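You operate a simulated robot arm through the tools that you are given. There is no shell and no other tool.

You are at the controls of a simulated robot arm. One attempt, no reset.

TASK
Blow the chips off the gold cone and leave the line vented.
Fine: Use the blow nest and leave the cone in it. Then shut the air tap and vent with the blue palm button till the gauge reads 0. Leave the other cones as they are. Set down upright: what you pick out. Where these are worked on the way, their far stop is far enough and under half their travel is too little: air tap.

Only the result counts: the job must be done as asked and must still hold three seconds after the hand-in. Knocking over, shifting, dropping, spilling or breaking anything else fails it.

THE ROBOT
A 6-joint arm with a two-finger gripper, fixed in place. Base frame: the origin is on the floor under the middle of its stand, x ahead of it, y to its left, z up; the work surface is at about z = 0.94. Lengths are in m, angles in degrees, forces in N, time in s.
It reaches about 1.572 m from its shoulder. Its first joint turns from -166.0 to 166.0 degrees. Payload 2.45 kg.
The TCP is the grasp point between the finger pads, 0.02 m short of the fingertips. In the tool frame z runs along the fingers and y along their closing line. The gripper opens to 0.14 m; its body begins 0.168 m behind the TCP.
Orientation is that of the tool frame in the base frame, as [roll, pitch, yaw] about the fixed x, y, z axes, in that order (R = Rz(yaw) Ry(pitch) Rx(roll)). With the fingers straight down and closing along the base's y, the tool's x points along the base's -x, its y along +y and its z along -z.

THE INTERFACE
- The arm moves only by the tool jog_arm. Its argument "deltas" is a list of rows, each a list of 3 entries, a list of its own where there are three numbers: the turn, a rotation vector about the tool's x, y, z in degrees, then the shift along the tool's x, y, z in m, then the finger opening in m, from 0 to 0.14. In form: [[[ax, ay, az], [dx, dy, dz], jaw], ...]. A call has 1 to 20 rows; each row is the pose to reach, as a shift and turn from the pose commanded when the call began, along the tool's axes at that moment. Each row takes 0.2 s and may step no farther than 0.05 m and 8.6 degrees from the row before; otherwise, or with a gripper value out of range, the whole call is refused. A pose out of reach is approached as far as the arm can. The call stops where the force on the tool passes 40 N (or 10 N more than at its start, if that is more) or the arm is blocked; 0.2 s more then pass. Each finger travels about 0.045 m/s and halts on what it meets, pressing with about 31 N; the grip force reading is that of the motor and also rises with nothing between the fingers. The clock runs only during rows and for 0.2 s after the last one: add rows that repeat a pose to give the fingers time. The reply holds the time, the measured pose of the TCP, the force on the tool along the base axes, the opening and the grip force, in the units named above and with some noise, with the torque about the TCP (base axes, N m) and any sound that the robot's microphone picked up.
- Cameras (640 x 400 px; columns grow to the right, rows downward): "scene" is fixed at [0.4012, -0.6492, 1.6621]; the picture's right is [0.61, -0.79, 0.00], its down [-0.44, -0.34, -0.83] and it looks along [0.66, 0.51, -0.55] (base axes); focal length 322 px, centre (320, 200). "wrist" rides on the gripper at [0.078, 0.011, -0.209] in the tool frame; the picture's right is [-0.14, 0.99, 0.00], its down [-0.92, -0.13, -0.37] and it looks along [-0.37, -0.05, 0.93] (tool axes); focal length 280 px, centre (320, 200).
- camera(camera): a new picture of that camera. No time passes.
- pixel_to_xyz(camera, pixels): for up to 12 pixels [column, row] of the newest picture of that camera ("zoom" is the newest enlarged one), the place [x, y, z] in the base frame of the surface seen there, good to about 0.003 m. No time passes.
- enlarge(camera, box): a new picture of the part [left, top, right, bottom] of that camera's present view, enlarged. No time passes.
- close_job(): hands the job in; it is judged then, once.

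Open the gripper and draw the arm clear of the work before you hand the job in, unless the task says otherwise.

The tools are called after "Call:" by a JSON object that holds its "api" and its "payload". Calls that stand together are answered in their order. jog_arm: Moves the arm, as the interface text tells. Its arguments: {"type":"object","properties":{"deltas":{"type":"array","items":{"type":"array"}}},"required":["deltas"]} The other tools are called the same way: camera (camera) takes a picture; pixel_to_xyz (camera, pixels) gives the place of the surface under pixels of a picture; enlarge (camera, box) takes an enlarged picture of a part of a camera's view; close_job () hands the job in.

At the start:

```text
time_s: 0.0
tcp_pos: [0.6486, -0.1279, 1.3406]
tool_rot: [180.0, 0.0, -180.0]
contact_force: [0.0, -0.5, -0.6]
moment: [0.01, 0.03, 0.02]
opening: 0.14
grasp_force: 0.0
```

scene: 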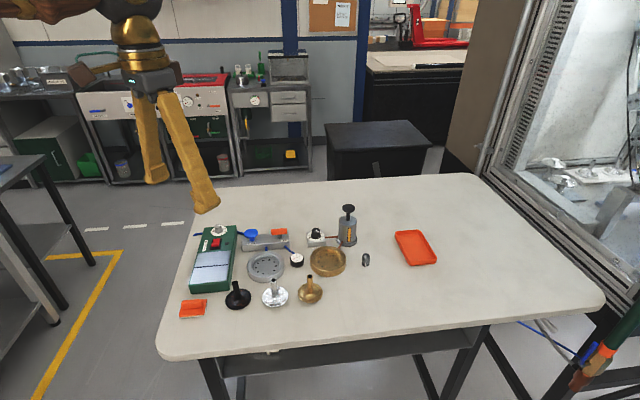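
wrist: 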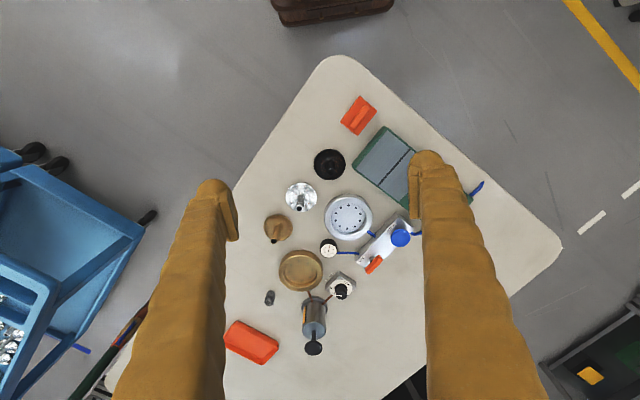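

The scene shows three cones (black ~(237,297), silver ~(275,293), gold ~(310,291)), a valve block with a red tap and blue button around (262,240), and a perforated nest at (265,266). I'll enlarge both views to see details.

Call:
{"api": "enlarge", "payload": {"camera": "scene", "box": [170, 190, 370, 320]}}

Call:
{"api": "enlarge", "payload": {"camera": "wrist", "box": [220, 80, 500, 370]}}

```text
3.08 times, centred on (270, 255) of scene
```

zoom: 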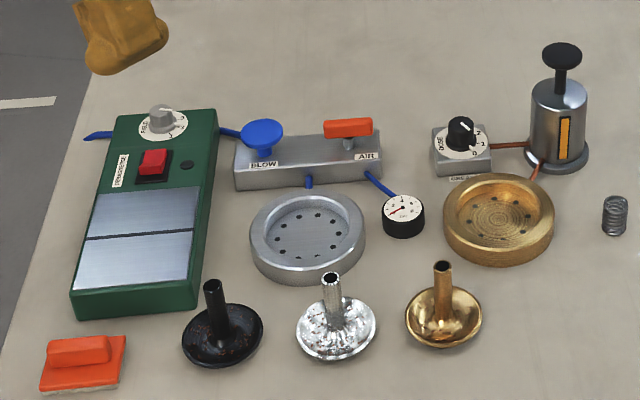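

```text
1.38 times, centred on (360, 225) of wrist
```

zoom: 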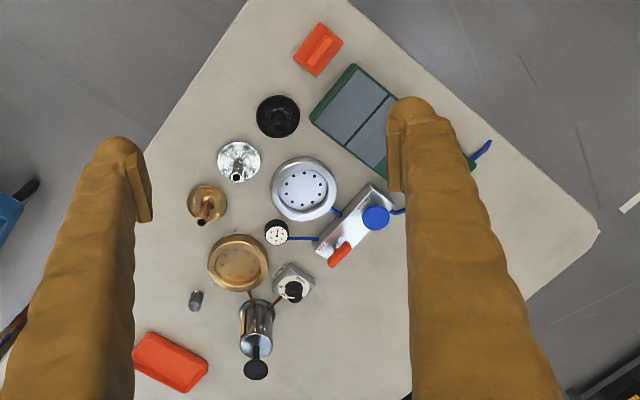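

Let me zoom in more on the manifold, gauge and gold cone in the scene view.

Call:
{"api": "enlarge", "payload": {"camera": "scene", "box": [235, 215, 325, 275]}}

Call:
{"api": "enlarge", "payload": {"camera": "scene", "box": [220, 260, 340, 320]}}

Call:
{"api": "enlarge", "payload": {"camera": "scene", "box": [285, 245, 325, 272]}}

```text
6.67 times, centred on (280, 245) of scene
```

zoom: 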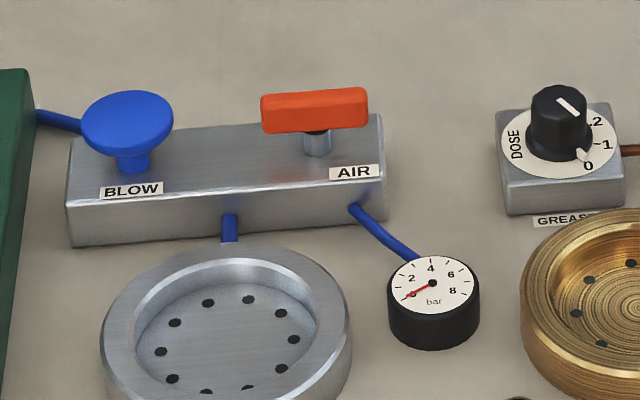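

```text
5.33 times, centred on (280, 290) of scene
```

zoom: 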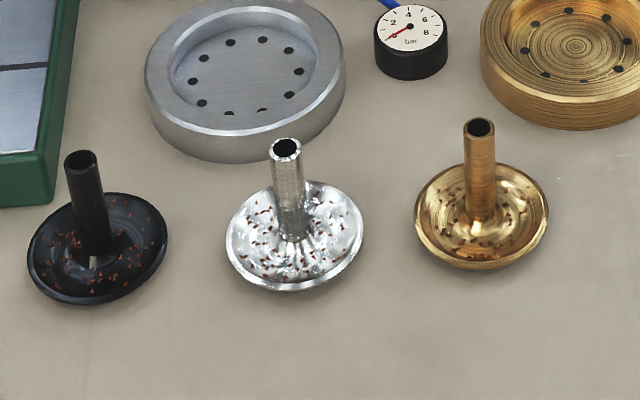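

```text
14.81 times, centred on (305, 258) of scene
```

zoom: 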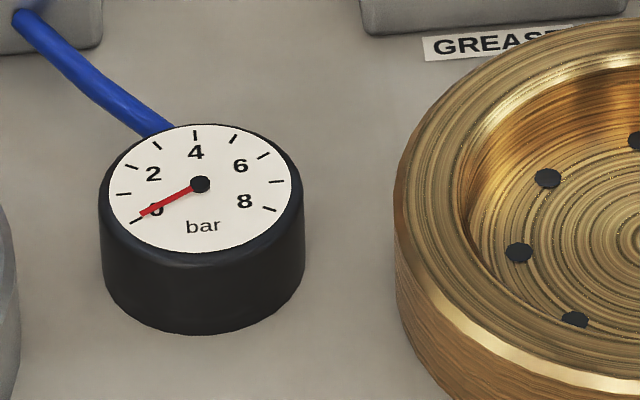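

Gauge reads 0 now. I'll get 3D points for the gold cone, dishes, button and tap from an enlarged scene.

Call:
{"api": "enlarge", "payload": {"camera": "scene", "box": [235, 215, 325, 275]}}

Call:
{"api": "pixel_to_xyz", "payload": {"camera": "zoom", "pixels": [[88, 118], [127, 98], [168, 115], [127, 145], [265, 100], [364, 92], [266, 128], [364, 122], [75, 225], [384, 200], [372, 130], [80, 150]]}}

Call:
{"api": "pixel_to_xyz", "payload": {"camera": "zoom", "pixels": [[432, 283], [225, 355], [110, 330], [345, 300], [228, 254], [165, 325], [300, 300], [227, 290], [30, 100], [560, 170], [470, 180], [528, 300]]}}

Call:
{"api": "enlarge", "payload": {"camera": "scene", "box": [220, 260, 340, 320]}}

Call:
{"api": "pixel_to_xyz", "payload": {"camera": "zoom", "pixels": [[480, 121], [480, 135], [480, 170], [480, 210], [418, 215], [546, 205], [478, 265], [505, 165], [286, 145], [286, 190], [230, 240], [360, 230]]}}

```text
6.67 times, centred on (280, 245) of scene
```

zoom: 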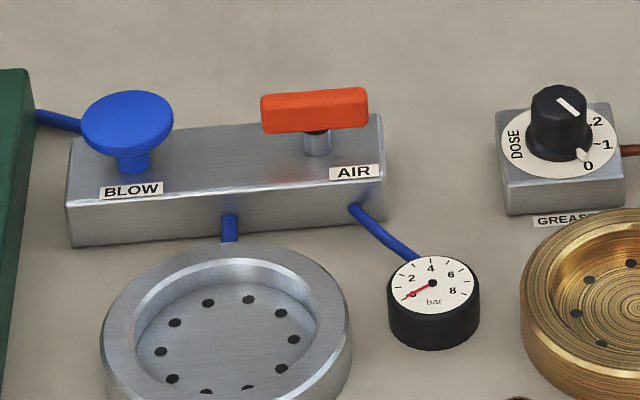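

```text
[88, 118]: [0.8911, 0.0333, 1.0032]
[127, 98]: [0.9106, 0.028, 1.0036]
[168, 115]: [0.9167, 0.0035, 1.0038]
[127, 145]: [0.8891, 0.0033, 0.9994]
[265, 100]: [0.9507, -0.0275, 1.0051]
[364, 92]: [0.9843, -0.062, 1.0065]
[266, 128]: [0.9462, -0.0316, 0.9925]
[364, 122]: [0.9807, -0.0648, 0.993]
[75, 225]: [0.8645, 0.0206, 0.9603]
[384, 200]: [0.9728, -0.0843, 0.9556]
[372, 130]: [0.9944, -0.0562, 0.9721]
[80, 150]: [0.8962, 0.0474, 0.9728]
```

```text
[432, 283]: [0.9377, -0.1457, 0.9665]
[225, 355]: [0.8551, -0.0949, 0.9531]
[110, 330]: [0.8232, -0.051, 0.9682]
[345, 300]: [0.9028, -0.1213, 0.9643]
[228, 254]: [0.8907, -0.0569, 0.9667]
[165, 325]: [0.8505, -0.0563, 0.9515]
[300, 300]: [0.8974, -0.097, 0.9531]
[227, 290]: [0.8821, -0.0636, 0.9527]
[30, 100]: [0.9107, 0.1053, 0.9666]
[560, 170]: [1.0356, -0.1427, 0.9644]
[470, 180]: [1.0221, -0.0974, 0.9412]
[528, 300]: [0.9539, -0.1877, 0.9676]
```

```text
5.33 times, centred on (280, 290) of scene
```

zoom: 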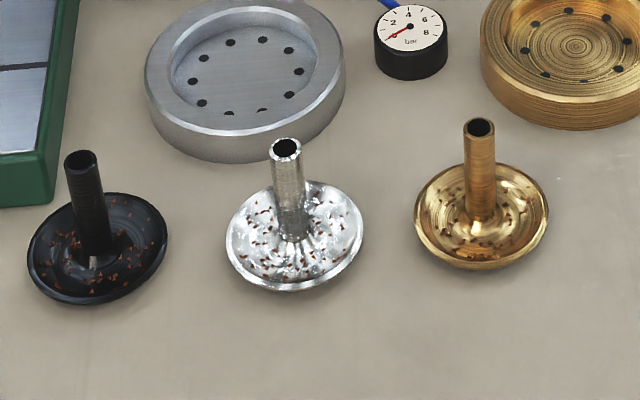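

```text
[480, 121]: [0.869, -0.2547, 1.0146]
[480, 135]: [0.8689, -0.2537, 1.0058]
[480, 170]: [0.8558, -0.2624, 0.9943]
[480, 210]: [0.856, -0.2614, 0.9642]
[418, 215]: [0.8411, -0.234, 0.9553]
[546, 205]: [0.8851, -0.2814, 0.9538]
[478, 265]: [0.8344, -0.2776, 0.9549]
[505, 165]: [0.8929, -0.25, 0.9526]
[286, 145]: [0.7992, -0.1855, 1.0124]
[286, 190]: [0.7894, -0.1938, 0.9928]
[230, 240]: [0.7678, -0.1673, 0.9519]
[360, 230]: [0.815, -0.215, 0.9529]
```

The gold cone's stem tip is near (0.866,-0.257,1.013), the nest near (0.863,-0.086), and the button and tap sit on the block at (0.904,0.018) and (0.970,-0.042). I'll lower the wrist camera for a closer overhead look.

Call:
{"api": "jog_arm", "payload": {"deltas": [[[0, 0, 0], [-0.018, 0, 0.035], 0.14], [[0, 0, 0], [-0.036, 0, 0.07], 0.14], [[0, 0, 0], [-0.054, 0, 0.105], 0.14], [[0, 0, 0], [-0.0714, 0, 0.14], 0.14], [[0, 0, 0], [-0.0714, 0, 0.14], 0.14]]}}

Call:
{"api": "camera", "payload": {"camera": "wrist"}}

```text
time_s: 1.2
tcp_pos: [0.723, -0.1256, 1.2006]
tool_rot: [179.9, 0.0, -180.0]
contact_force: [0.6, -0.3, 0.0]
moment: [-0.01, -0.03, 0.0]
opening: 0.1401
grasp_force: 0.0
```

```text
taken
```

wrist: 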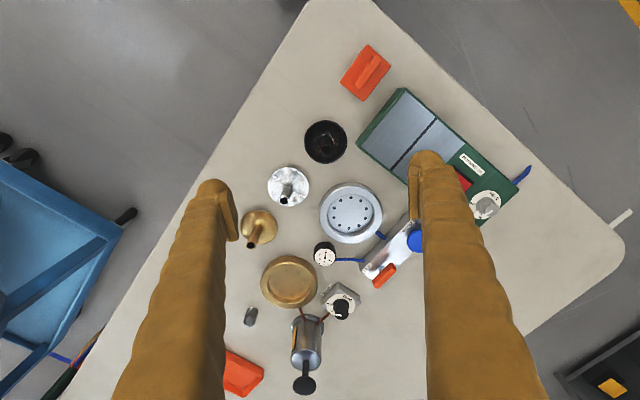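

The nest is at about (351,212), gold cone at (258,228). I'll enlarge around these to measure centres accurately.

Call:
{"api": "enlarge", "payload": {"camera": "wrist", "box": [300, 160, 428, 300]}}

Call:
{"api": "enlarge", "payload": {"camera": "wrist", "box": [230, 180, 320, 270]}}

```text
2.86 times, centred on (364, 230) of wrist
```

zoom: 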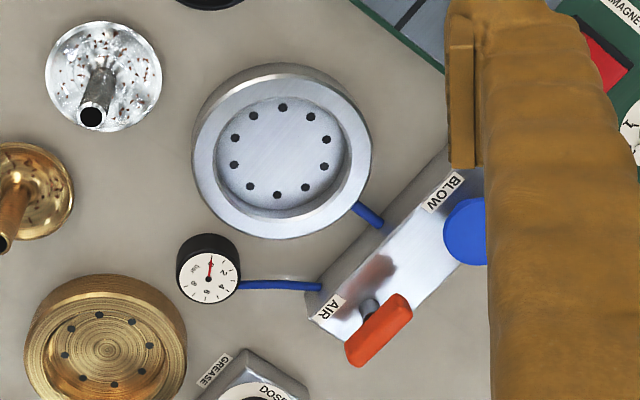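

```text
4.44 times, centred on (275, 225) of wrist
```

zoom: 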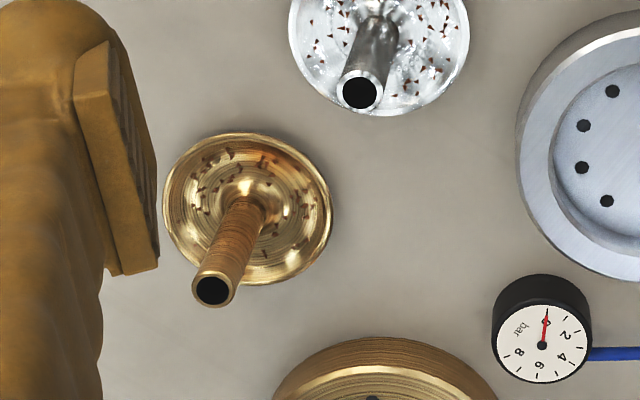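

I'll measure gold cone points in the newest zoom, then re-zoom on the nest and tap for the same.

Call:
{"api": "pixel_to_xyz", "payload": {"camera": "zoom", "pixels": [[170, 195], [327, 205], [246, 138], [258, 280], [200, 282], [228, 285], [213, 306], [213, 270], [235, 225], [225, 250], [255, 215], [400, 220]]}}

Call:
{"api": "enlarge", "payload": {"camera": "wrist", "box": [300, 160, 428, 300]}}

Call:
{"api": "pixel_to_xyz", "payload": {"camera": "zoom", "pixels": [[283, 107], [278, 195], [235, 164], [326, 139], [234, 138], [324, 167], [206, 155], [356, 150], [281, 88], [279, 218], [281, 150], [251, 186]]}}

Call:
{"api": "pixel_to_xyz", "payload": {"camera": "zoom", "pixels": [[400, 297], [408, 310], [350, 345], [362, 363], [379, 328], [320, 300], [350, 335], [440, 160], [445, 230], [470, 230], [480, 205], [368, 305]]}}

```text
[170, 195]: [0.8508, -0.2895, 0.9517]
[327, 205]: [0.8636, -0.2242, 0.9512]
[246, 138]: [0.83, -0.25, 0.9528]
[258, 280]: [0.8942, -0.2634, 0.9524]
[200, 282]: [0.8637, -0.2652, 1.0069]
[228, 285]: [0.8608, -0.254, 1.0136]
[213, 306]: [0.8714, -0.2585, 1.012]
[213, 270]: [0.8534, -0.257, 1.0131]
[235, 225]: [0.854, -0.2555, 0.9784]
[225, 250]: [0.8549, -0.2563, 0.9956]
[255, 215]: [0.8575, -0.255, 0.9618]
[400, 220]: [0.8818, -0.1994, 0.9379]
```

```text
2.86 times, centred on (364, 230) of wrist
```

zoom: 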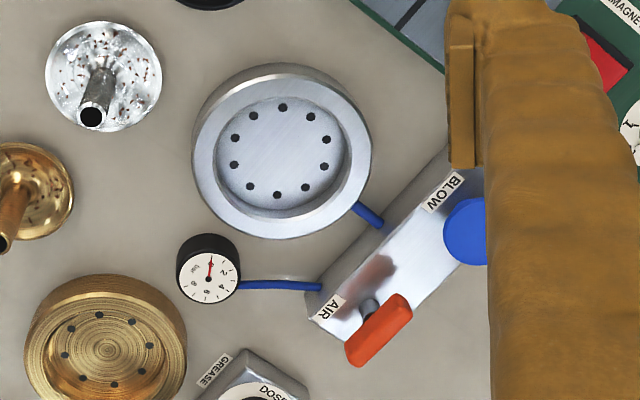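

```text
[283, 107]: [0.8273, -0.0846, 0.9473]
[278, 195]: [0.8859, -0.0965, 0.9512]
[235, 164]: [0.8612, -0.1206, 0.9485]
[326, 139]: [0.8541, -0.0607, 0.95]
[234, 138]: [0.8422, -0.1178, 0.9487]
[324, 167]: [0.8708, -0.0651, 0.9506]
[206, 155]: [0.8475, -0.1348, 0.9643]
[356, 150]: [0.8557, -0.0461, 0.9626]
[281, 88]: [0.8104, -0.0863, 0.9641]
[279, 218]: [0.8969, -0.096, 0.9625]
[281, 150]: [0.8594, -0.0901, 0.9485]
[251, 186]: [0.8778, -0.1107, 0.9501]
```

```text
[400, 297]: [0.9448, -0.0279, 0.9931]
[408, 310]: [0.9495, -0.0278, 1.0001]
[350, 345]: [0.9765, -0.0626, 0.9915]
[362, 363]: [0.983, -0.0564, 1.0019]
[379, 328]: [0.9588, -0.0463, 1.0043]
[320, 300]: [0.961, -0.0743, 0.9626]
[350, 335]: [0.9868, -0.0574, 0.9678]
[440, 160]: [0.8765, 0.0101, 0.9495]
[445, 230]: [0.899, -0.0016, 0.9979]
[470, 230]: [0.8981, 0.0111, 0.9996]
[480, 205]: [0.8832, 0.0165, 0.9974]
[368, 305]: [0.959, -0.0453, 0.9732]
```

Gold cone axis is about (0.862,-0.257), nest centre about (0.858,-0.091) with floor at 0.951. I'll move above the gold cone with the fingers partly closed.

Call:
{"api": "jog_arm", "payload": {"deltas": [[[0, 0, 0], [-0.0281, -0.026, 0.02], 0.12], [[0, 0, 0], [-0.0562, -0.052, 0.04], 0.1], [[0, 0, 0], [-0.0843, -0.078, 0.06], 0.08], [[0, 0, 0], [-0.1124, -0.104, 0.08], 0.07], [[0, 0, 0], [-0.1405, -0.13, 0.1], 0.07], [[0, 0, 0], [-0.1405, -0.13, 0.1], 0.07], [[0, 0, 0], [-0.1405, -0.13, 0.1], 0.07], [[0, 0, 0], [-0.1405, -0.13, 0.1], 0.07]]}}

Call:
{"api": "camera", "payload": {"camera": "wrist"}}

Call:
{"api": "camera", "payload": {"camera": "scene"}}

```text
time_s: 3.0
tcp_pos: [0.8625, -0.2565, 1.1019]
tool_rot: [-180.0, 0.0, -180.0]
contact_force: [-0.3, 0.3, -0.1]
moment: [-0.01, 0.0, 0.03]
opening: 0.0698
grasp_force: 0.2
```

```text
taken
```

wrist: 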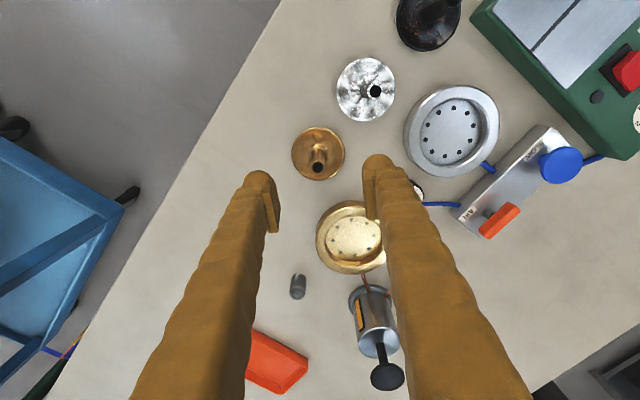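

```text
taken
```

scene: 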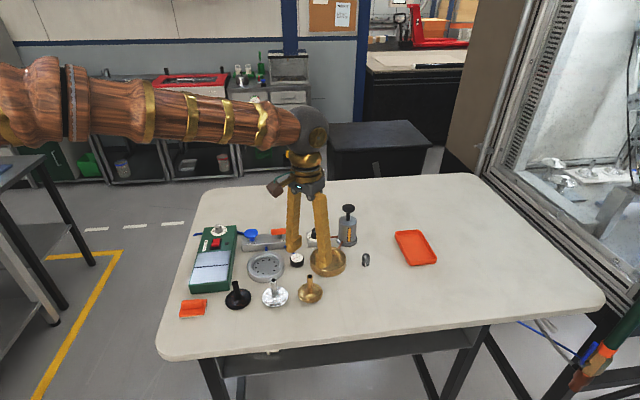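

Gold cone now at (318,155) in the wrist view. I'll re-measure it and the nest from this nearer view.

Call:
{"api": "enlarge", "payload": {"camera": "wrist", "box": [280, 110, 360, 190]}}

Call:
{"api": "pixel_to_xyz", "payload": {"camera": "zoom", "pixels": [[280, 230], [335, 230], [305, 250], [308, 200], [306, 215], [310, 190]]}}

Call:
{"api": "pixel_to_xyz", "payload": {"camera": "wrist", "pixels": [[293, 153], [344, 153], [318, 128], [318, 180], [453, 101], [450, 156], [427, 124], [478, 124], [482, 131], [424, 140], [472, 147], [312, 167]]}}

```text
5.00 times, centred on (320, 150) of wrist
```

zoom: 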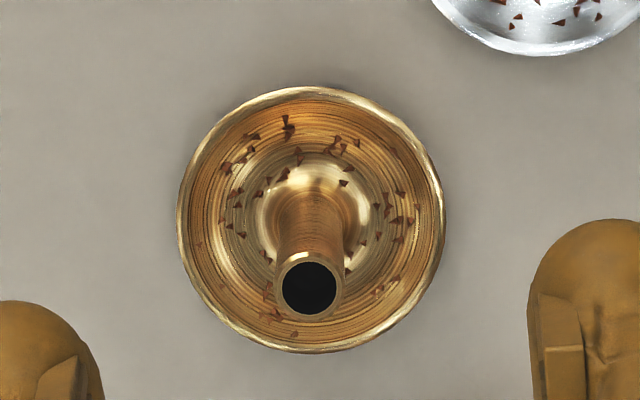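

```text
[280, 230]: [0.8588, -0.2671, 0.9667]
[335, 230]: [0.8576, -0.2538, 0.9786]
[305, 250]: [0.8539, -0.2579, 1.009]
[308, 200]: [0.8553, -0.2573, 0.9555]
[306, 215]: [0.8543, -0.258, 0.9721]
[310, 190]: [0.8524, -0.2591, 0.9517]
```

```text
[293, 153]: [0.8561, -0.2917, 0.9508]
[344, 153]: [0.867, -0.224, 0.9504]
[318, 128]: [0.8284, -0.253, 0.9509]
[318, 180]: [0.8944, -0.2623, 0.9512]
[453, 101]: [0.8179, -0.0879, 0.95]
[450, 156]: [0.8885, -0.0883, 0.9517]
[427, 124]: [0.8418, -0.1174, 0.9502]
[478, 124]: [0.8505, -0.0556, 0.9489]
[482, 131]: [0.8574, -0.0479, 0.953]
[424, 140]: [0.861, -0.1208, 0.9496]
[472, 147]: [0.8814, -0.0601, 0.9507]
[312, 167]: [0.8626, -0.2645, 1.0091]
```

Gold axis measures (0.8614,-0.2578), matching the TCP. I'll descend 0.108 m and close gently on the stem.

Call:
{"api": "jog_arm", "payload": {"deltas": [[[0, 0, 0], [0, 0, 0.04], 0.06], [[0, 0, 0], [0, 0, 0.08], 0.05], [[0, 0, 0], [0, 0, 0.108], 0.05], [[0, 0, 0], [0, 0, 0.108], 0.05]]}}

Call:
{"api": "camera", "payload": {"camera": "wrist"}}

Call:
{"api": "enlarge", "payload": {"camera": "scene", "box": [220, 230, 370, 320]}}

```text
time_s: 4.0
tcp_pos: [0.8611, -0.2546, 0.992]
tool_rot: [180.0, 0.0, -179.9]
contact_force: [-0.1, 0.0, 0.0]
moment: [-0.06, 0.0, 0.01]
opening: 0.0499
grasp_force: 0.1
```

```text
taken
```

wrist: 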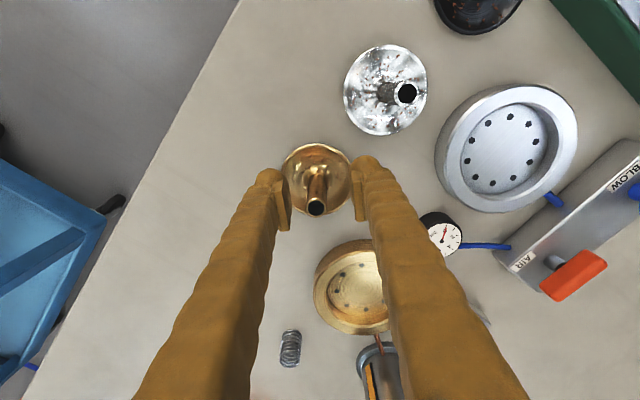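

```text
4.27 times, centred on (295, 275) of scene
```

zoom: 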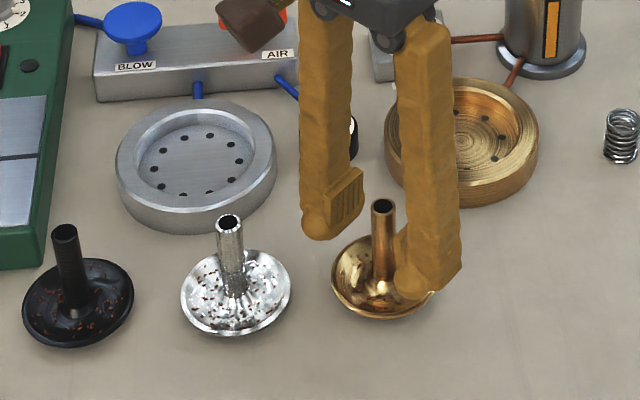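

Stem is between the fingers in the wrist view at (316,205). I'll close on it now.

Call:
{"api": "jog_arm", "payload": {"deltas": [[[0, 0, 0], [0, 0, 0], 0.035], [[0, 0, 0], [0, 0, 0], 0.022], [[0, 0, 0], [0, 0, 0], 0.012], [[0, 0, 0], [0, 0, 0], 0.004], [[0, 0, 0], [0, 0, 0], 0.0], [[0, 0, 0], [0, 0, 0], 0.0]]}}

Call:
{"api": "camera", "payload": {"camera": "wrist"}}

Call:
{"api": "enlarge", "payload": {"camera": "scene", "box": [220, 230, 370, 320]}}

```text
time_s: 5.4
tcp_pos: [0.8599, -0.2553, 0.992]
tool_rot: [180.0, 0.0, -179.9]
contact_force: [0.2, 0.4, 0.4]
moment: [-0.04, -0.02, 0.02]
opening: 0.0144
grasp_force: 31.1
```

```text
taken
```

wrist: 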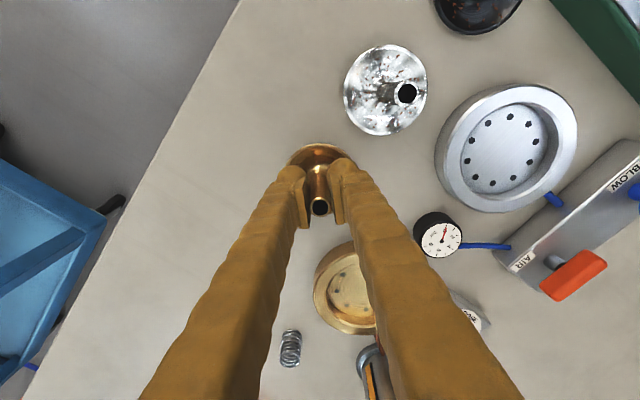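

```text
4.27 times, centred on (295, 275) of scene
```

zoom: 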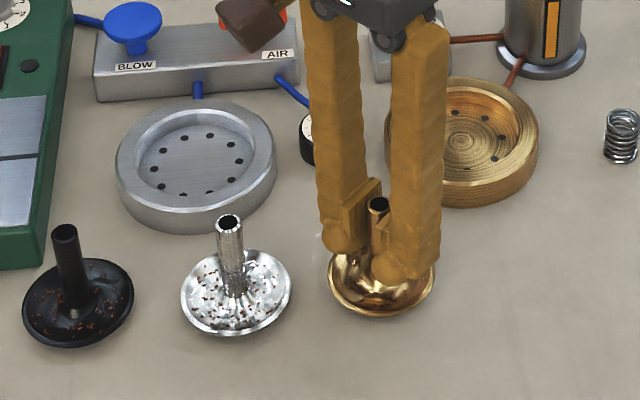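

Gripped at 0.0144 m opening. Before lifting, I'll refine the nest centre from this close wrist view.

Call:
{"api": "enlarge", "payload": {"camera": "wrist", "box": [430, 75, 590, 225]}}

```text
2.67 times, centred on (510, 150) of wrist
```

zoom: 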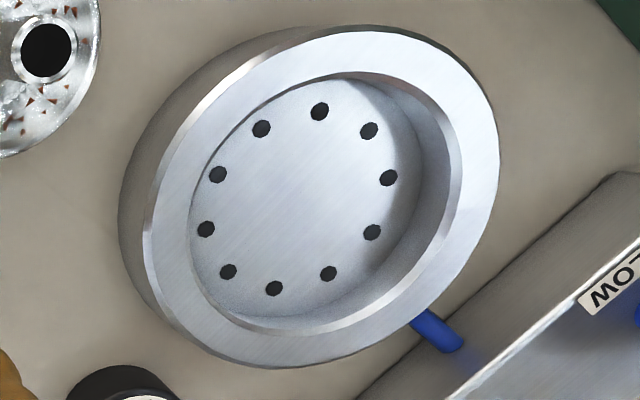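

Ten holes are clearly visible; I'll measure all of them plus rim points to average the centre.

Call:
{"api": "pixel_to_xyz", "payload": {"camera": "zoom", "pixels": [[320, 111], [369, 131], [388, 177], [372, 232], [328, 273], [274, 288], [228, 272], [206, 229], [218, 174], [261, 128], [298, 200], [330, 50]]}}

Call:
{"api": "pixel_to_xyz", "payload": {"camera": "zoom", "pixels": [[290, 210], [250, 250], [350, 180], [480, 180], [170, 220], [270, 345], [440, 80], [200, 320], [405, 310], [230, 90]]}}

```text
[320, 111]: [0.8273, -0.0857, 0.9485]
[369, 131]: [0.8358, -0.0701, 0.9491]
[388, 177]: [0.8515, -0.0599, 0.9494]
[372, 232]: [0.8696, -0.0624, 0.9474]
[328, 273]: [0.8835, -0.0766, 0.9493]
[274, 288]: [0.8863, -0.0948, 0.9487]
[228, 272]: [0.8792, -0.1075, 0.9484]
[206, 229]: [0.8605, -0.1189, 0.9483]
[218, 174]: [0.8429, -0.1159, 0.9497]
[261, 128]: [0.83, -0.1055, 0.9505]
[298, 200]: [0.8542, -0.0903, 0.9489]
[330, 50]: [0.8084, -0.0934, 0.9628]
```

```text
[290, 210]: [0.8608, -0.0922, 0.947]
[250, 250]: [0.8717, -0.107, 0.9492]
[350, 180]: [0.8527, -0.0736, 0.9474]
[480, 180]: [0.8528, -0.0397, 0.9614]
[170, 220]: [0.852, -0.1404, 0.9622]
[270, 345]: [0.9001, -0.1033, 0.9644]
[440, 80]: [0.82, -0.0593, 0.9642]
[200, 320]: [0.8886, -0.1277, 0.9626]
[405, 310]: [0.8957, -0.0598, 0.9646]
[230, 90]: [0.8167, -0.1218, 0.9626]
```

Nest centre averages (0.8567,-0.0900), floor about 0.011 above the table. I'll lift 0.09 straight up, carry +0.168 in y, and check.

Call:
{"api": "jog_arm", "payload": {"deltas": [[[0, 0, 0], [0, 0, -0.015], 0.0], [[0, 0, 0], [0, 0, -0.04], 0.0], [[0, 0, 0], [0, 0, -0.07], 0.0], [[0, 0, 0], [0, 0, -0.09], 0.0], [[0, 0, 0], [0.001, 0.03, -0.09], 0.0], [[0, 0, 0], [0.002, 0.065, -0.09], 0.0], [[0, 0, 0], [0.003, 0.1, -0.09], 0.0], [[0, 0, 0], [0.004, 0.135, -0.09], 0.0], [[0, 0, 0], [0.0045, 0.16, -0.09], 0.0], [[0, 0, 0], [0.0045, 0.168, -0.09], 0.0], [[0, 0, 0], [0.0045, 0.168, -0.09], 0.0]]}}

Call:
{"api": "camera", "payload": {"camera": "wrist"}}

Call:
{"api": "enlarge", "payload": {"camera": "scene", "box": [200, 190, 370, 320]}}

```text
time_s: 7.8
tcp_pos: [0.8555, -0.0886, 1.0829]
tool_rot: [179.9, 0.0, -180.0]
contact_force: [-0.6, 0.8, -2.0]
moment: [0.01, 0.0, 0.0]
opening: 0.0141
grasp_force: 30.7
```

```text
taken
```

wrist: 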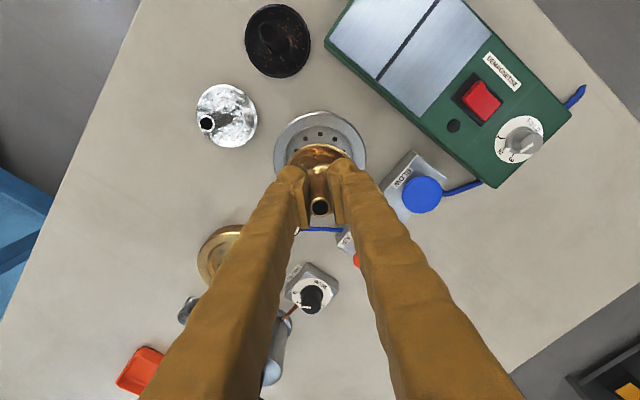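

```text
3.08 times, centred on (285, 255) of scene
```

zoom: 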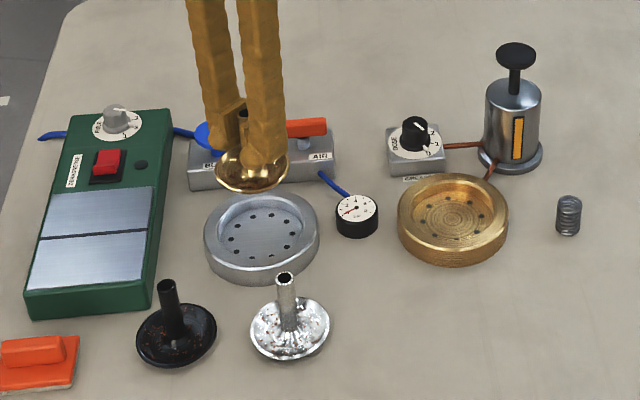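

The cone hangs centred over the nest. I'll lower to about 3 mm above the expected seat and check.

Call:
{"api": "jog_arm", "payload": {"deltas": [[[0, 0, 0], [0, 0, 0.03], 0.0], [[0, 0, 0], [0, 0, 0.055], 0.0], [[0, 0, 0], [0, 0, 0.07], 0.0], [[0, 0, 0], [0, 0, 0.076], 0.0], [[0, 0, 0], [0, 0, 0.076], 0.0]]}}

Call:
{"api": "enlarge", "payload": {"camera": "scene", "box": [220, 225, 320, 295]}}

Call:
{"api": "enlarge", "payload": {"camera": "wrist", "box": [240, 90, 400, 240]}}

```text
time_s: 9.0
tcp_pos: [0.8553, -0.089, 1.0061]
tool_rot: [180.0, 0.1, 180.0]
contact_force: [-0.8, -0.4, -1.2]
moment: [0.01, -0.02, 0.02]
opening: 0.0143
grasp_force: 31.0
```

```text
5.71 times, centred on (270, 260) of scene
```

zoom: 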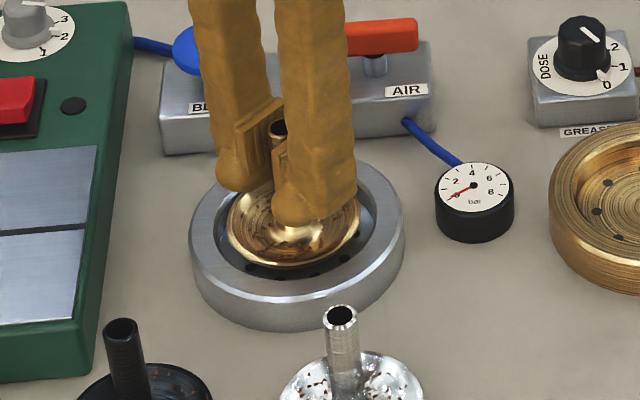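

```text
2.67 times, centred on (320, 165) of wrist
```

zoom: 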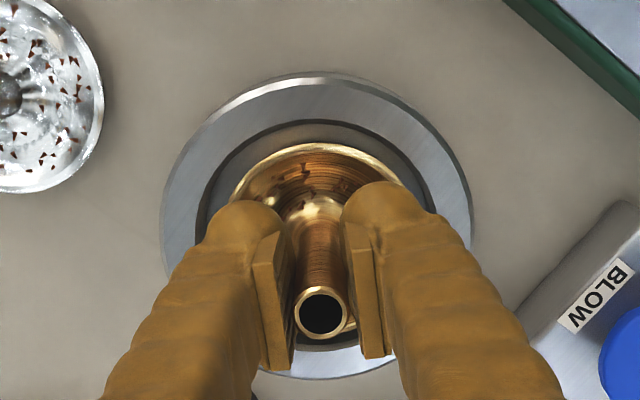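

The cone is inside the recess, centred. I'll lower slowly in 1 mm steps watching the force.

Call:
{"api": "jog_arm", "payload": {"deltas": [[[0, 0, 0], [0, 0, 0.001], 0.0], [[0, 0, 0], [0, 0, 0.002], 0.0], [[0, 0, 0], [0, 0, 0.002], 0.0]]}}

```text
time_s: 9.8
tcp_pos: [0.8554, -0.0895, 1.0046]
tool_rot: [180.0, 0.0, 180.0]
contact_force: [0.3, 0.5, -0.4]
moment: [-0.02, 0.01, 0.03]
opening: 0.0143
grasp_force: 30.6
```

No clear contact yet (force about -0.4 N). Continuing down 1 mm more.

Call:
{"api": "jog_arm", "payload": {"deltas": [[[0, 0, 0], [0, 0, 0.001], 0.0], [[0, 0, 0], [0, 0, 0.001], 0.0]]}}

```text
time_s: 10.4
tcp_pos: [0.8558, -0.0885, 1.004]
tool_rot: [-179.9, 0.1, 180.0]
contact_force: [0.6, 0.3, -0.9]
moment: [0.01, 0.03, -0.01]
opening: 0.0144
grasp_force: 31.2
```

Still no contact. One more millimetre.

Call:
{"api": "jog_arm", "payload": {"deltas": [[[0, 0, 0], [0, 0, 0.001], 0.0], [[0, 0, 0], [0, 0, 0.001], 0.0]]}}

Call:
{"api": "enlarge", "payload": {"camera": "scene", "box": [240, 240, 290, 280]}}

```text
time_s: 11.0
tcp_pos: [0.8556, -0.0889, 1.004]
tool_rot: [180.0, 0.0, -180.0]
contact_force: [0.4, 0.0, -0.9]
moment: [0.02, 0.01, 0.0]
opening: 0.0142
grasp_force: 30.7
```

```text
10.00 times, centred on (265, 260) of scene
```

zoom: 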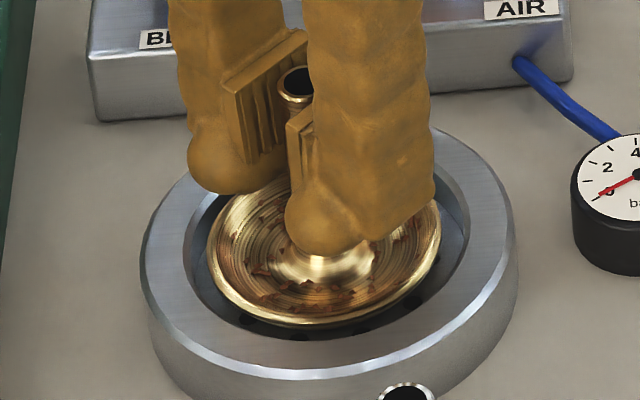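

Cone rim appears slightly above the recess floor still or just touching; force is not conclusive. Another 1 mm.

Call:
{"api": "jog_arm", "payload": {"deltas": [[[0, 0, 0], [0, 0, 0.001], 0.0], [[0, 0, 0], [0, 0, 0.001], 0.0]]}}

```text
time_s: 11.6
tcp_pos: [0.8551, -0.0899, 1.0012]
tool_rot: [-179.9, 0.1, -180.0]
contact_force: [-2.5, 1.2, 8.0]
moment: [0.0, 0.1, 0.03]
opening: 0.0139
grasp_force: 31.1
```

Contact at 8 N: the cone is seated. I'll ease off slightly and open the fingers, then rise straight up.

Call:
{"api": "jog_arm", "payload": {"deltas": [[[0, 0, 0], [0, 0, -0.0006], 0.0], [[0, 0, 0], [0, 0, -0.0006], 0.014], [[0, 0, 0], [0, 0, -0.0006], 0.02], [[0, 0, 0], [0, 0, -0.0006], 0.03], [[0, 0, 0], [0, 0, -0.0006], 0.04], [[0, 0, 0], [0, 0, -0.0006], 0.05], [[0, 0, 0], [0, 0, -0.0006], 0.05]]}}

Call:
{"api": "enlarge", "payload": {"camera": "scene", "box": [220, 225, 320, 295]}}

```text
time_s: 13.2
tcp_pos: [0.855, -0.0882, 1.0011]
tool_rot: [180.0, -0.1, 180.0]
contact_force: [0.5, -0.2, -0.3]
moment: [-0.01, -0.01, -0.01]
opening: 0.05
grasp_force: 0.0
```

```text
5.71 times, centred on (270, 260) of scene
```

zoom: 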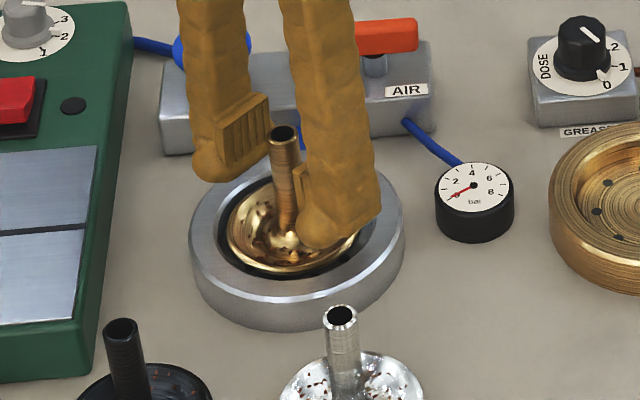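

The cone stands upright in the nest. I'll lift straight up 0.15 m.

Call:
{"api": "jog_arm", "payload": {"deltas": [[[0, 0, 0], [0, 0, -0.02], 0.05], [[0, 0, 0], [0, 0, -0.06], 0.05], [[0, 0, 0], [0, 0, -0.1], 0.05], [[0, 0, 0], [0, 0, -0.14], 0.05], [[0, 0, 0], [0, 0, -0.14], 0.05]]}}

Call:
{"api": "camera", "payload": {"camera": "wrist"}}

Call:
{"api": "enlarge", "payload": {"camera": "scene", "box": [220, 205, 340, 295]}}

```text
time_s: 14.4
tcp_pos: [0.8529, -0.0895, 1.1409]
tool_rot: [180.0, 0.0, -179.8]
contact_force: [-0.7, -0.3, -0.4]
moment: [-0.03, -0.02, 0.05]
opening: 0.0499
grasp_force: 0.0
```

```text
taken
```

wrist: 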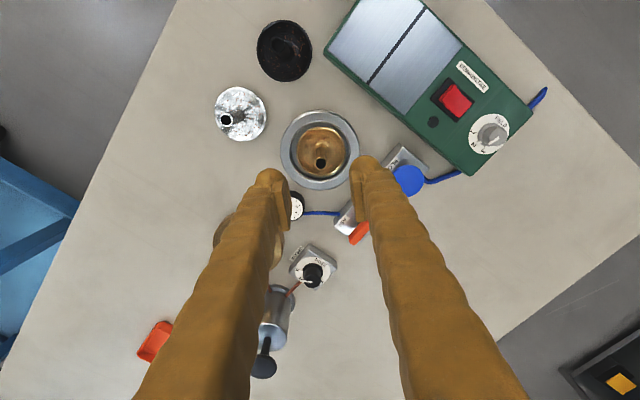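

```text
4.44 times, centred on (280, 250) of scene
```

zoom: 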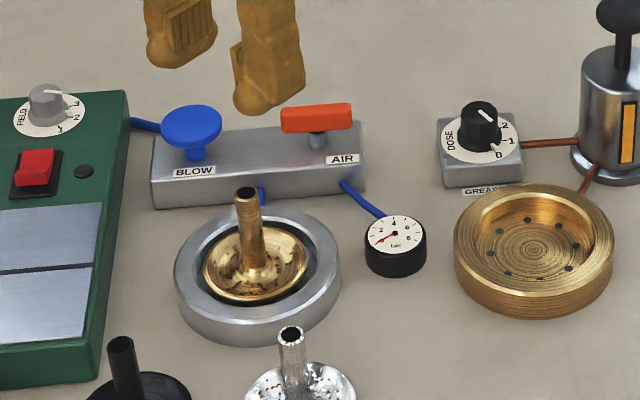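

The cone stays seated. Next, move above the AIR tap and turn the tool +45° about its z so the fingers close across the handle, which lies along the block.

Call:
{"api": "jog_arm", "payload": {"deltas": [[[0, 0, 7.5], [-0.019, 0.008, 0.003], 0.05], [[0, 0, 15], [-0.038, 0.016, 0.006], 0.05], [[0, 0, 22.5], [-0.057, 0.024, 0.01], 0.05], [[0, 0, 30], [-0.076, 0.032, 0.014], 0.05], [[0, 0, 37.5], [-0.095, 0.04, 0.017], 0.05], [[0, 0, 45], [-0.1135, 0.0475, 0.02], 0.05], [[0, 0, 45], [-0.1135, 0.0475, 0.02], 0.05], [[0, 0, 45], [-0.1135, 0.0475, 0.02], 0.05]]}}

Call:
{"api": "camera", "payload": {"camera": "wrist"}}

Call:
{"api": "camera", "payload": {"camera": "scene"}}

```text
time_s: 16.2
tcp_pos: [0.9675, -0.042, 1.1216]
tool_rot: [-180.0, 0.0, 135.0]
contact_force: [-0.4, 0.9, 0.5]
moment: [-0.01, 0.02, 0.01]
opening: 0.0499
grasp_force: 0.1
```

```text
taken
```

wrist: 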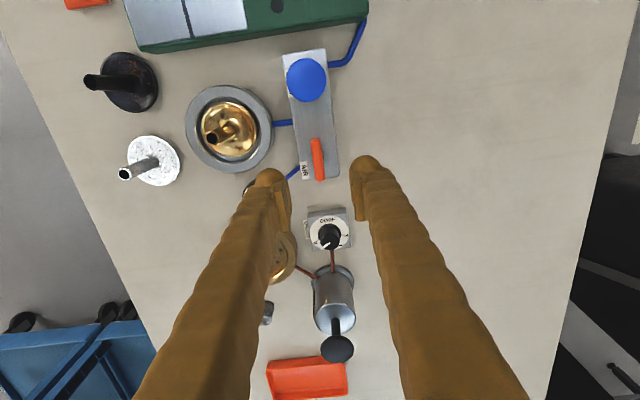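

```text
taken
```

scene: 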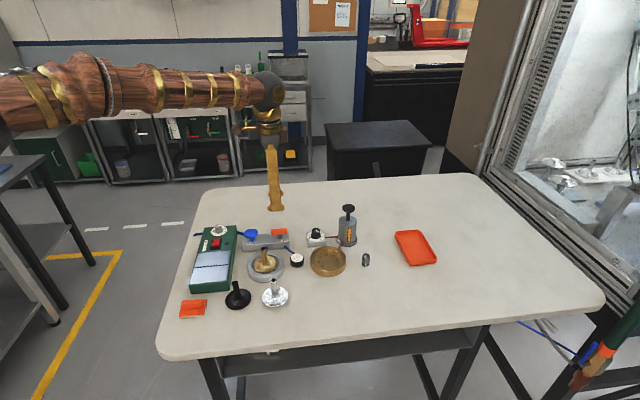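

Call:
{"api": "enlarge", "payload": {"camera": "wrist", "box": [270, 40, 370, 200]}}

Call:
{"api": "enlarge", "payload": {"camera": "wrist", "box": [285, 120, 355, 190]}}

```text
2.50 times, centred on (320, 120) of wrist
```

zoom: 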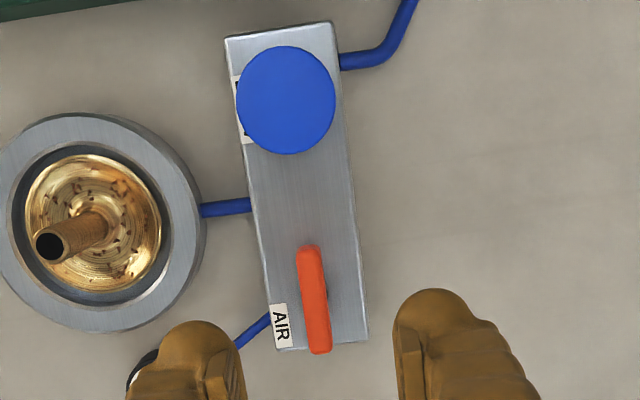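

```text
5.71 times, centred on (320, 155) of wrist
```

zoom: 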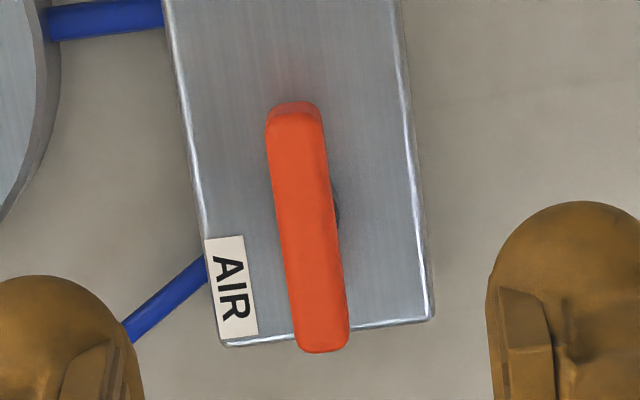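

The orange handle spans zoom pixels (295,110) to (323,350). I'll measure its top face and the blue button.

Call:
{"api": "pixel_to_xyz", "payload": {"camera": "zoom", "pixels": [[295, 122], [309, 230], [322, 340], [280, 180], [320, 180], [297, 290], [338, 290], [300, 180], [317, 290], [370, 200], [250, 200], [336, 212]]}}

Call:
{"api": "pixel_to_xyz", "payload": {"camera": "wrist", "pixels": [[307, 80], [289, 80], [324, 80], [307, 61], [307, 98], [312, 148], [318, 160], [322, 174]]}}

```text
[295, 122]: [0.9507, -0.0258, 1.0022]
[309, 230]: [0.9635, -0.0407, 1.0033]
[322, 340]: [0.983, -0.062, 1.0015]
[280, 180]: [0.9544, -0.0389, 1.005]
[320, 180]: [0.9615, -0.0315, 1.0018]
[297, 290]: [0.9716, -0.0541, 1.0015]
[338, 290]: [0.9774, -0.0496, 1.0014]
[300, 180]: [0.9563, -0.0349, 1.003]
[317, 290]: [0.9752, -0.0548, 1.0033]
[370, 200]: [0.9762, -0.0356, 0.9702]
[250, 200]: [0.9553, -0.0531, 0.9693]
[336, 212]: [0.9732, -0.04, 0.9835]
```

```text
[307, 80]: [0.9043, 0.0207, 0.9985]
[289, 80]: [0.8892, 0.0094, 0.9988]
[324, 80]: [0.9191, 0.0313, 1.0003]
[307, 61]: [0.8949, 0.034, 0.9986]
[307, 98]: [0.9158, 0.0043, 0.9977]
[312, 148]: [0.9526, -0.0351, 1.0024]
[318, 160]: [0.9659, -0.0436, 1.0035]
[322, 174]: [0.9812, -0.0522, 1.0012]
```

Handle centre projects at (318,160) versus the TCP's (320,159.5), so shift -2.2 mm in tool y. I'll descend to z≈1.002 with 0.04 m opening, astride the handle.

Call:
{"api": "jog_arm", "payload": {"deltas": [[[0, 0, 0], [-0.0005, -0.0022, 0.03], 0.045], [[0, 0, 0], [-0.0005, -0.0022, 0.07], 0.04], [[0, 0, 0], [-0.0005, -0.0022, 0.1], 0.04], [[0, 0, 0], [-0.0005, -0.0022, 0.119], 0.04], [[0, 0, 0], [-0.0005, -0.0022, 0.119], 0.04]]}}

Call:
{"api": "camera", "payload": {"camera": "wrist"}}

Call:
{"api": "enlarge", "payload": {"camera": "scene", "box": [220, 195, 340, 285]}}

```text
time_s: 17.4
tcp_pos: [0.9667, -0.0431, 1.0048]
tool_rot: [179.9, 0.0, 135.0]
contact_force: [0.5, -0.4, 0.3]
moment: [-0.01, -0.01, 0.0]
opening: 0.0397
grasp_force: 0.1
```

```text
taken
```

wrist: 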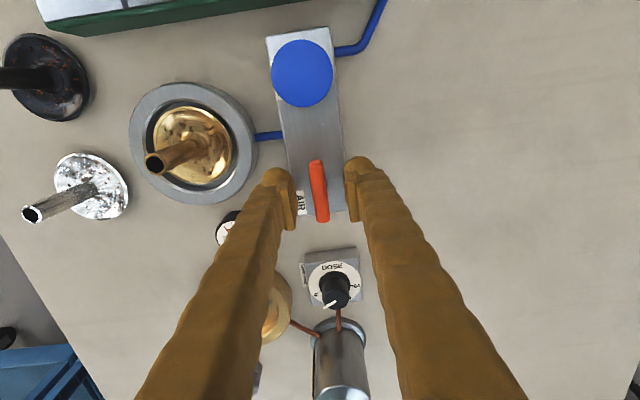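

```text
4.44 times, centred on (280, 240) of scene
```

zoom: 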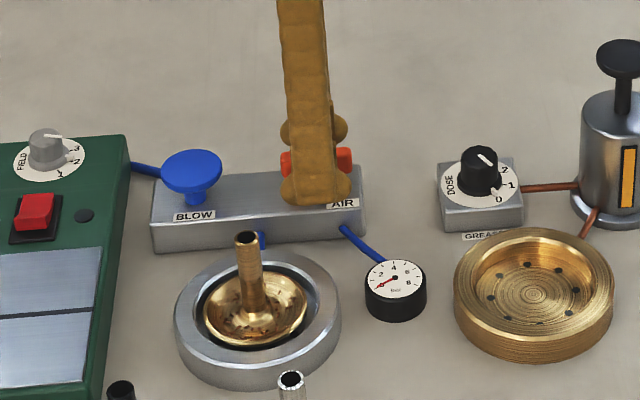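

Fingers straddle the handle evenly. I'll close on it.

Call:
{"api": "jog_arm", "payload": {"deltas": [[[0, 0, 0], [0, 0, 0], 0.03], [[0, 0, 0], [0, 0, 0], 0.02], [[0, 0, 0], [0, 0, 0], 0.01], [[0, 0, 0], [0, 0, 0], 0.0], [[0, 0, 0], [0, 0, 0], 0.0]]}}

Call:
{"api": "camera", "payload": {"camera": "wrist"}}

```text
time_s: 18.6
tcp_pos: [0.965, -0.0448, 1.0059]
tool_rot: [180.0, 0.0, 135.0]
contact_force: [-8.8, -6.5, -1.1]
moment: [-0.07, 0.07, -0.03]
opening: 0.0111
grasp_force: 38.2
```

```text
taken
```

wrist: 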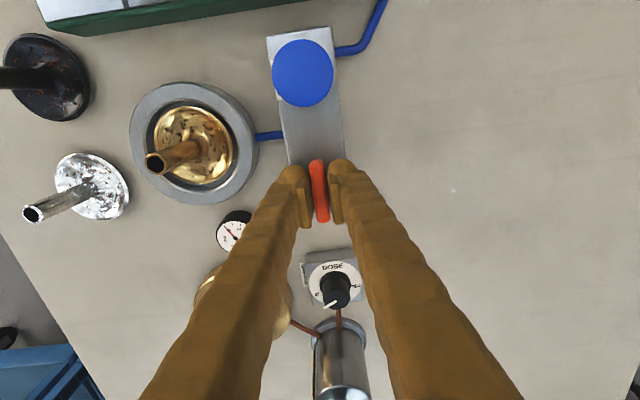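

Force of about 11 N along -tool y shows I'm about 2 mm off; I'll shift the command -2 mm in tool y to relax, then read again.

Call:
{"api": "jog_arm", "payload": {"deltas": [[[0, 0, 0], [0, -0.002, 0], 0.0], [[0, 0, 0], [0, -0.002, 0], 0.0]]}}

```text
time_s: 19.2
tcp_pos: [0.9666, -0.0444, 1.0055]
tool_rot: [179.9, 0.1, 135.0]
contact_force: [13.8, 8.9, 13.1]
moment: [0.04, -0.15, 0.02]
opening: 0.0109
grasp_force: 37.5
```

Overshot: force reversed to +16 N. I'll go back 1.1 mm.

Call:
{"api": "jog_arm", "payload": {"deltas": [[[0, 0, 0], [0, 0.0011, 0], 0.0], [[0, 0, 0], [0, 0.0011, 0], 0.0]]}}

```text
time_s: 19.8
tcp_pos: [0.9659, -0.043, 1.0052]
tool_rot: [-179.9, 0.0, 135.0]
contact_force: [9.0, 2.8, 23.2]
moment: [0.02, -0.11, -0.02]
opening: 0.011
grasp_force: 38.6
```

Z force rose to 23 N (commanded z is lower than where the grip holds it). I'll raise the command 2 mm and see.

Call:
{"api": "jog_arm", "payload": {"deltas": [[[0, 0, 0], [0, 0, -0.001], 0.0], [[0, 0, 0], [0, 0, -0.0015], 0.0], [[0, 0, 0], [0, 0, -0.0015], 0.0]]}}

```text
time_s: 20.6
tcp_pos: [0.966, -0.0442, 1.0057]
tool_rot: [179.9, 0.0, 135.1]
contact_force: [8.4, 8.6, 26.2]
moment: [0.18, 0.01, 0.0]
opening: 0.0112
grasp_force: 37.8
```

Constraint forces persist while clamped. I'll open slightly (0.016 m) to release the strain and then turn with loose fingers.

Call:
{"api": "jog_arm", "payload": {"deltas": [[[0, 0, 0], [0, 0, 0], 0.016], [[0, 0, 0], [0, 0, 0], 0.018], [[0, 0, 0], [0, 0, 0], 0.018]]}}

Call:
{"api": "enlarge", "payload": {"camera": "wrist", "box": [260, 130, 380, 240]}}

Call:
{"api": "enlarge", "payload": {"camera": "scene", "box": [230, 210, 320, 275]}}

```text
time_s: 21.4
tcp_pos: [0.9672, -0.044, 1.0043]
tool_rot: [-180.0, 0.0, 134.9]
contact_force: [0.3, 0.6, 0.2]
moment: [0.0, 0.0, 0.01]
opening: 0.0181
grasp_force: 0.1
```

```text
3.64 times, centred on (320, 185) of wrist
```

zoom: 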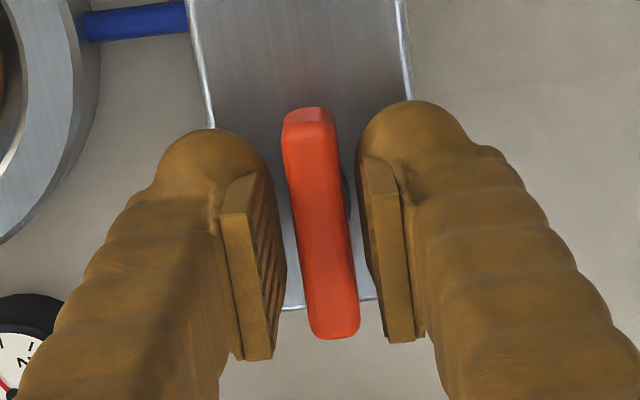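

```text
6.15 times, centred on (275, 242) of scene
```

zoom: 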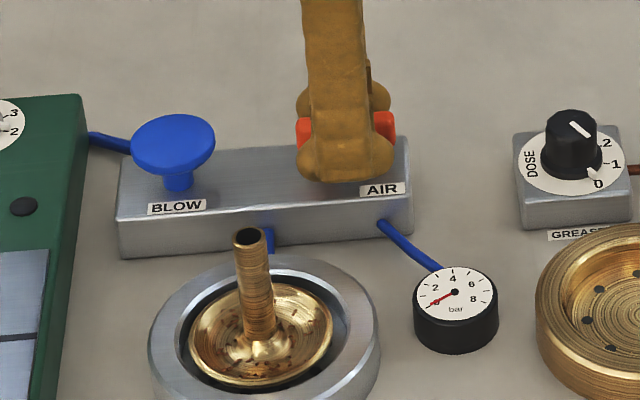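

Handle is centred and free between the pads. I'll try turning counter-clockwise (negative about tool z) by 30° and look at the torque and gauge.

Call:
{"api": "jog_arm", "payload": {"deltas": [[[0, 0, -6], [0, 0, 0], 0.018], [[0, 0, -12], [0, 0, 0], 0.018], [[0, 0, -18], [0, 0, 0], 0.018], [[0, 0, -24], [0, 0, 0], 0.018], [[0, 0, -30], [0, 0, 0], 0.018], [[0, 0, -30], [0, 0, 0], 0.018]]}}

Call:
{"api": "enlarge", "payload": {"camera": "wrist", "box": [260, 130, 380, 240]}}

Call:
{"api": "enlarge", "payload": {"camera": "scene", "box": [230, 210, 320, 275]}}

```text
time_s: 22.8
tcp_pos: [0.9674, -0.0451, 1.004]
tool_rot: [-180.0, 0.0, 165.1]
contact_force: [-0.7, 0.5, 0.8]
moment: [0.02, 0.0, 0.01]
opening: 0.0192
grasp_force: 1.1
```

```text
3.64 times, centred on (320, 185) of wrist
```

zoom: 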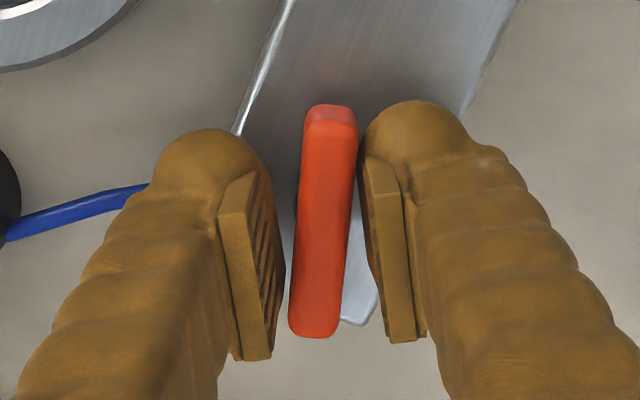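

```text
6.15 times, centred on (275, 242) of scene
```

zoom: 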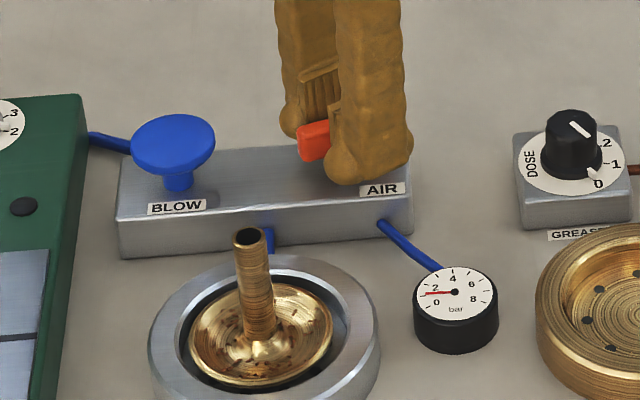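

The handle is following and the gauge has started to rise (about 1 bar). Continue turning CCW another 60°.

Call:
{"api": "jog_arm", "payload": {"deltas": [[[0, 0, -7], [0, 0, 0], 0.018], [[0, 0, -14], [0, 0, 0], 0.018], [[0, 0, -21], [0, 0, 0], 0.018], [[0, 0, -28], [0, 0, 0], 0.018], [[0, 0, -35], [0, 0, 0], 0.018], [[0, 0, -42], [0, 0, 0], 0.018], [[0, 0, -49], [0, 0, 0], 0.018], [[0, 0, -56], [0, 0, 0], 0.018], [[0, 0, -60], [0, 0, 0], 0.018], [[0, 0, -60], [0, 0, 0], 0.018]]}}

Call:
{"api": "enlarge", "payload": {"camera": "wrist", "box": [260, 130, 380, 240]}}

Call:
{"api": "enlarge", "payload": {"camera": "scene", "box": [230, 210, 320, 275]}}

```text
time_s: 25.0
tcp_pos: [0.9659, -0.0446, 1.0049]
tool_rot: [180.0, 0.1, -134.9]
contact_force: [0.3, 0.0, 0.4]
moment: [-0.01, 0.01, -0.03]
opening: 0.0184
grasp_force: 0.7
```

```text
3.64 times, centred on (320, 185) of wrist
```

zoom: 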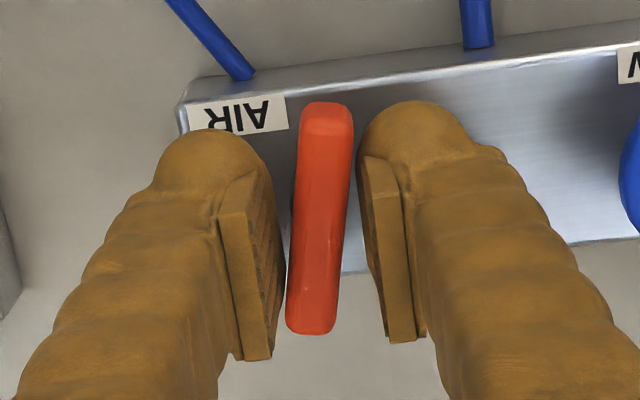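

```text
6.15 times, centred on (275, 242) of scene
```

zoom: 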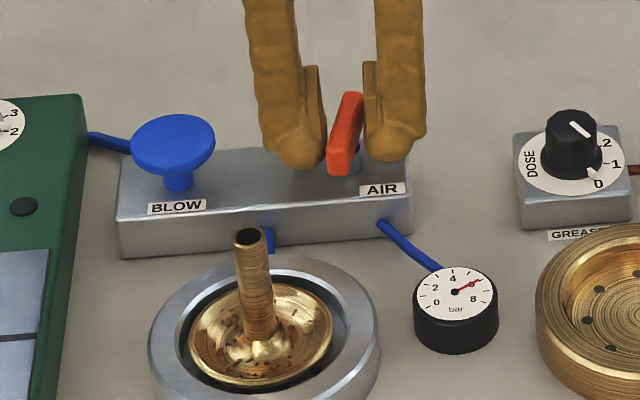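

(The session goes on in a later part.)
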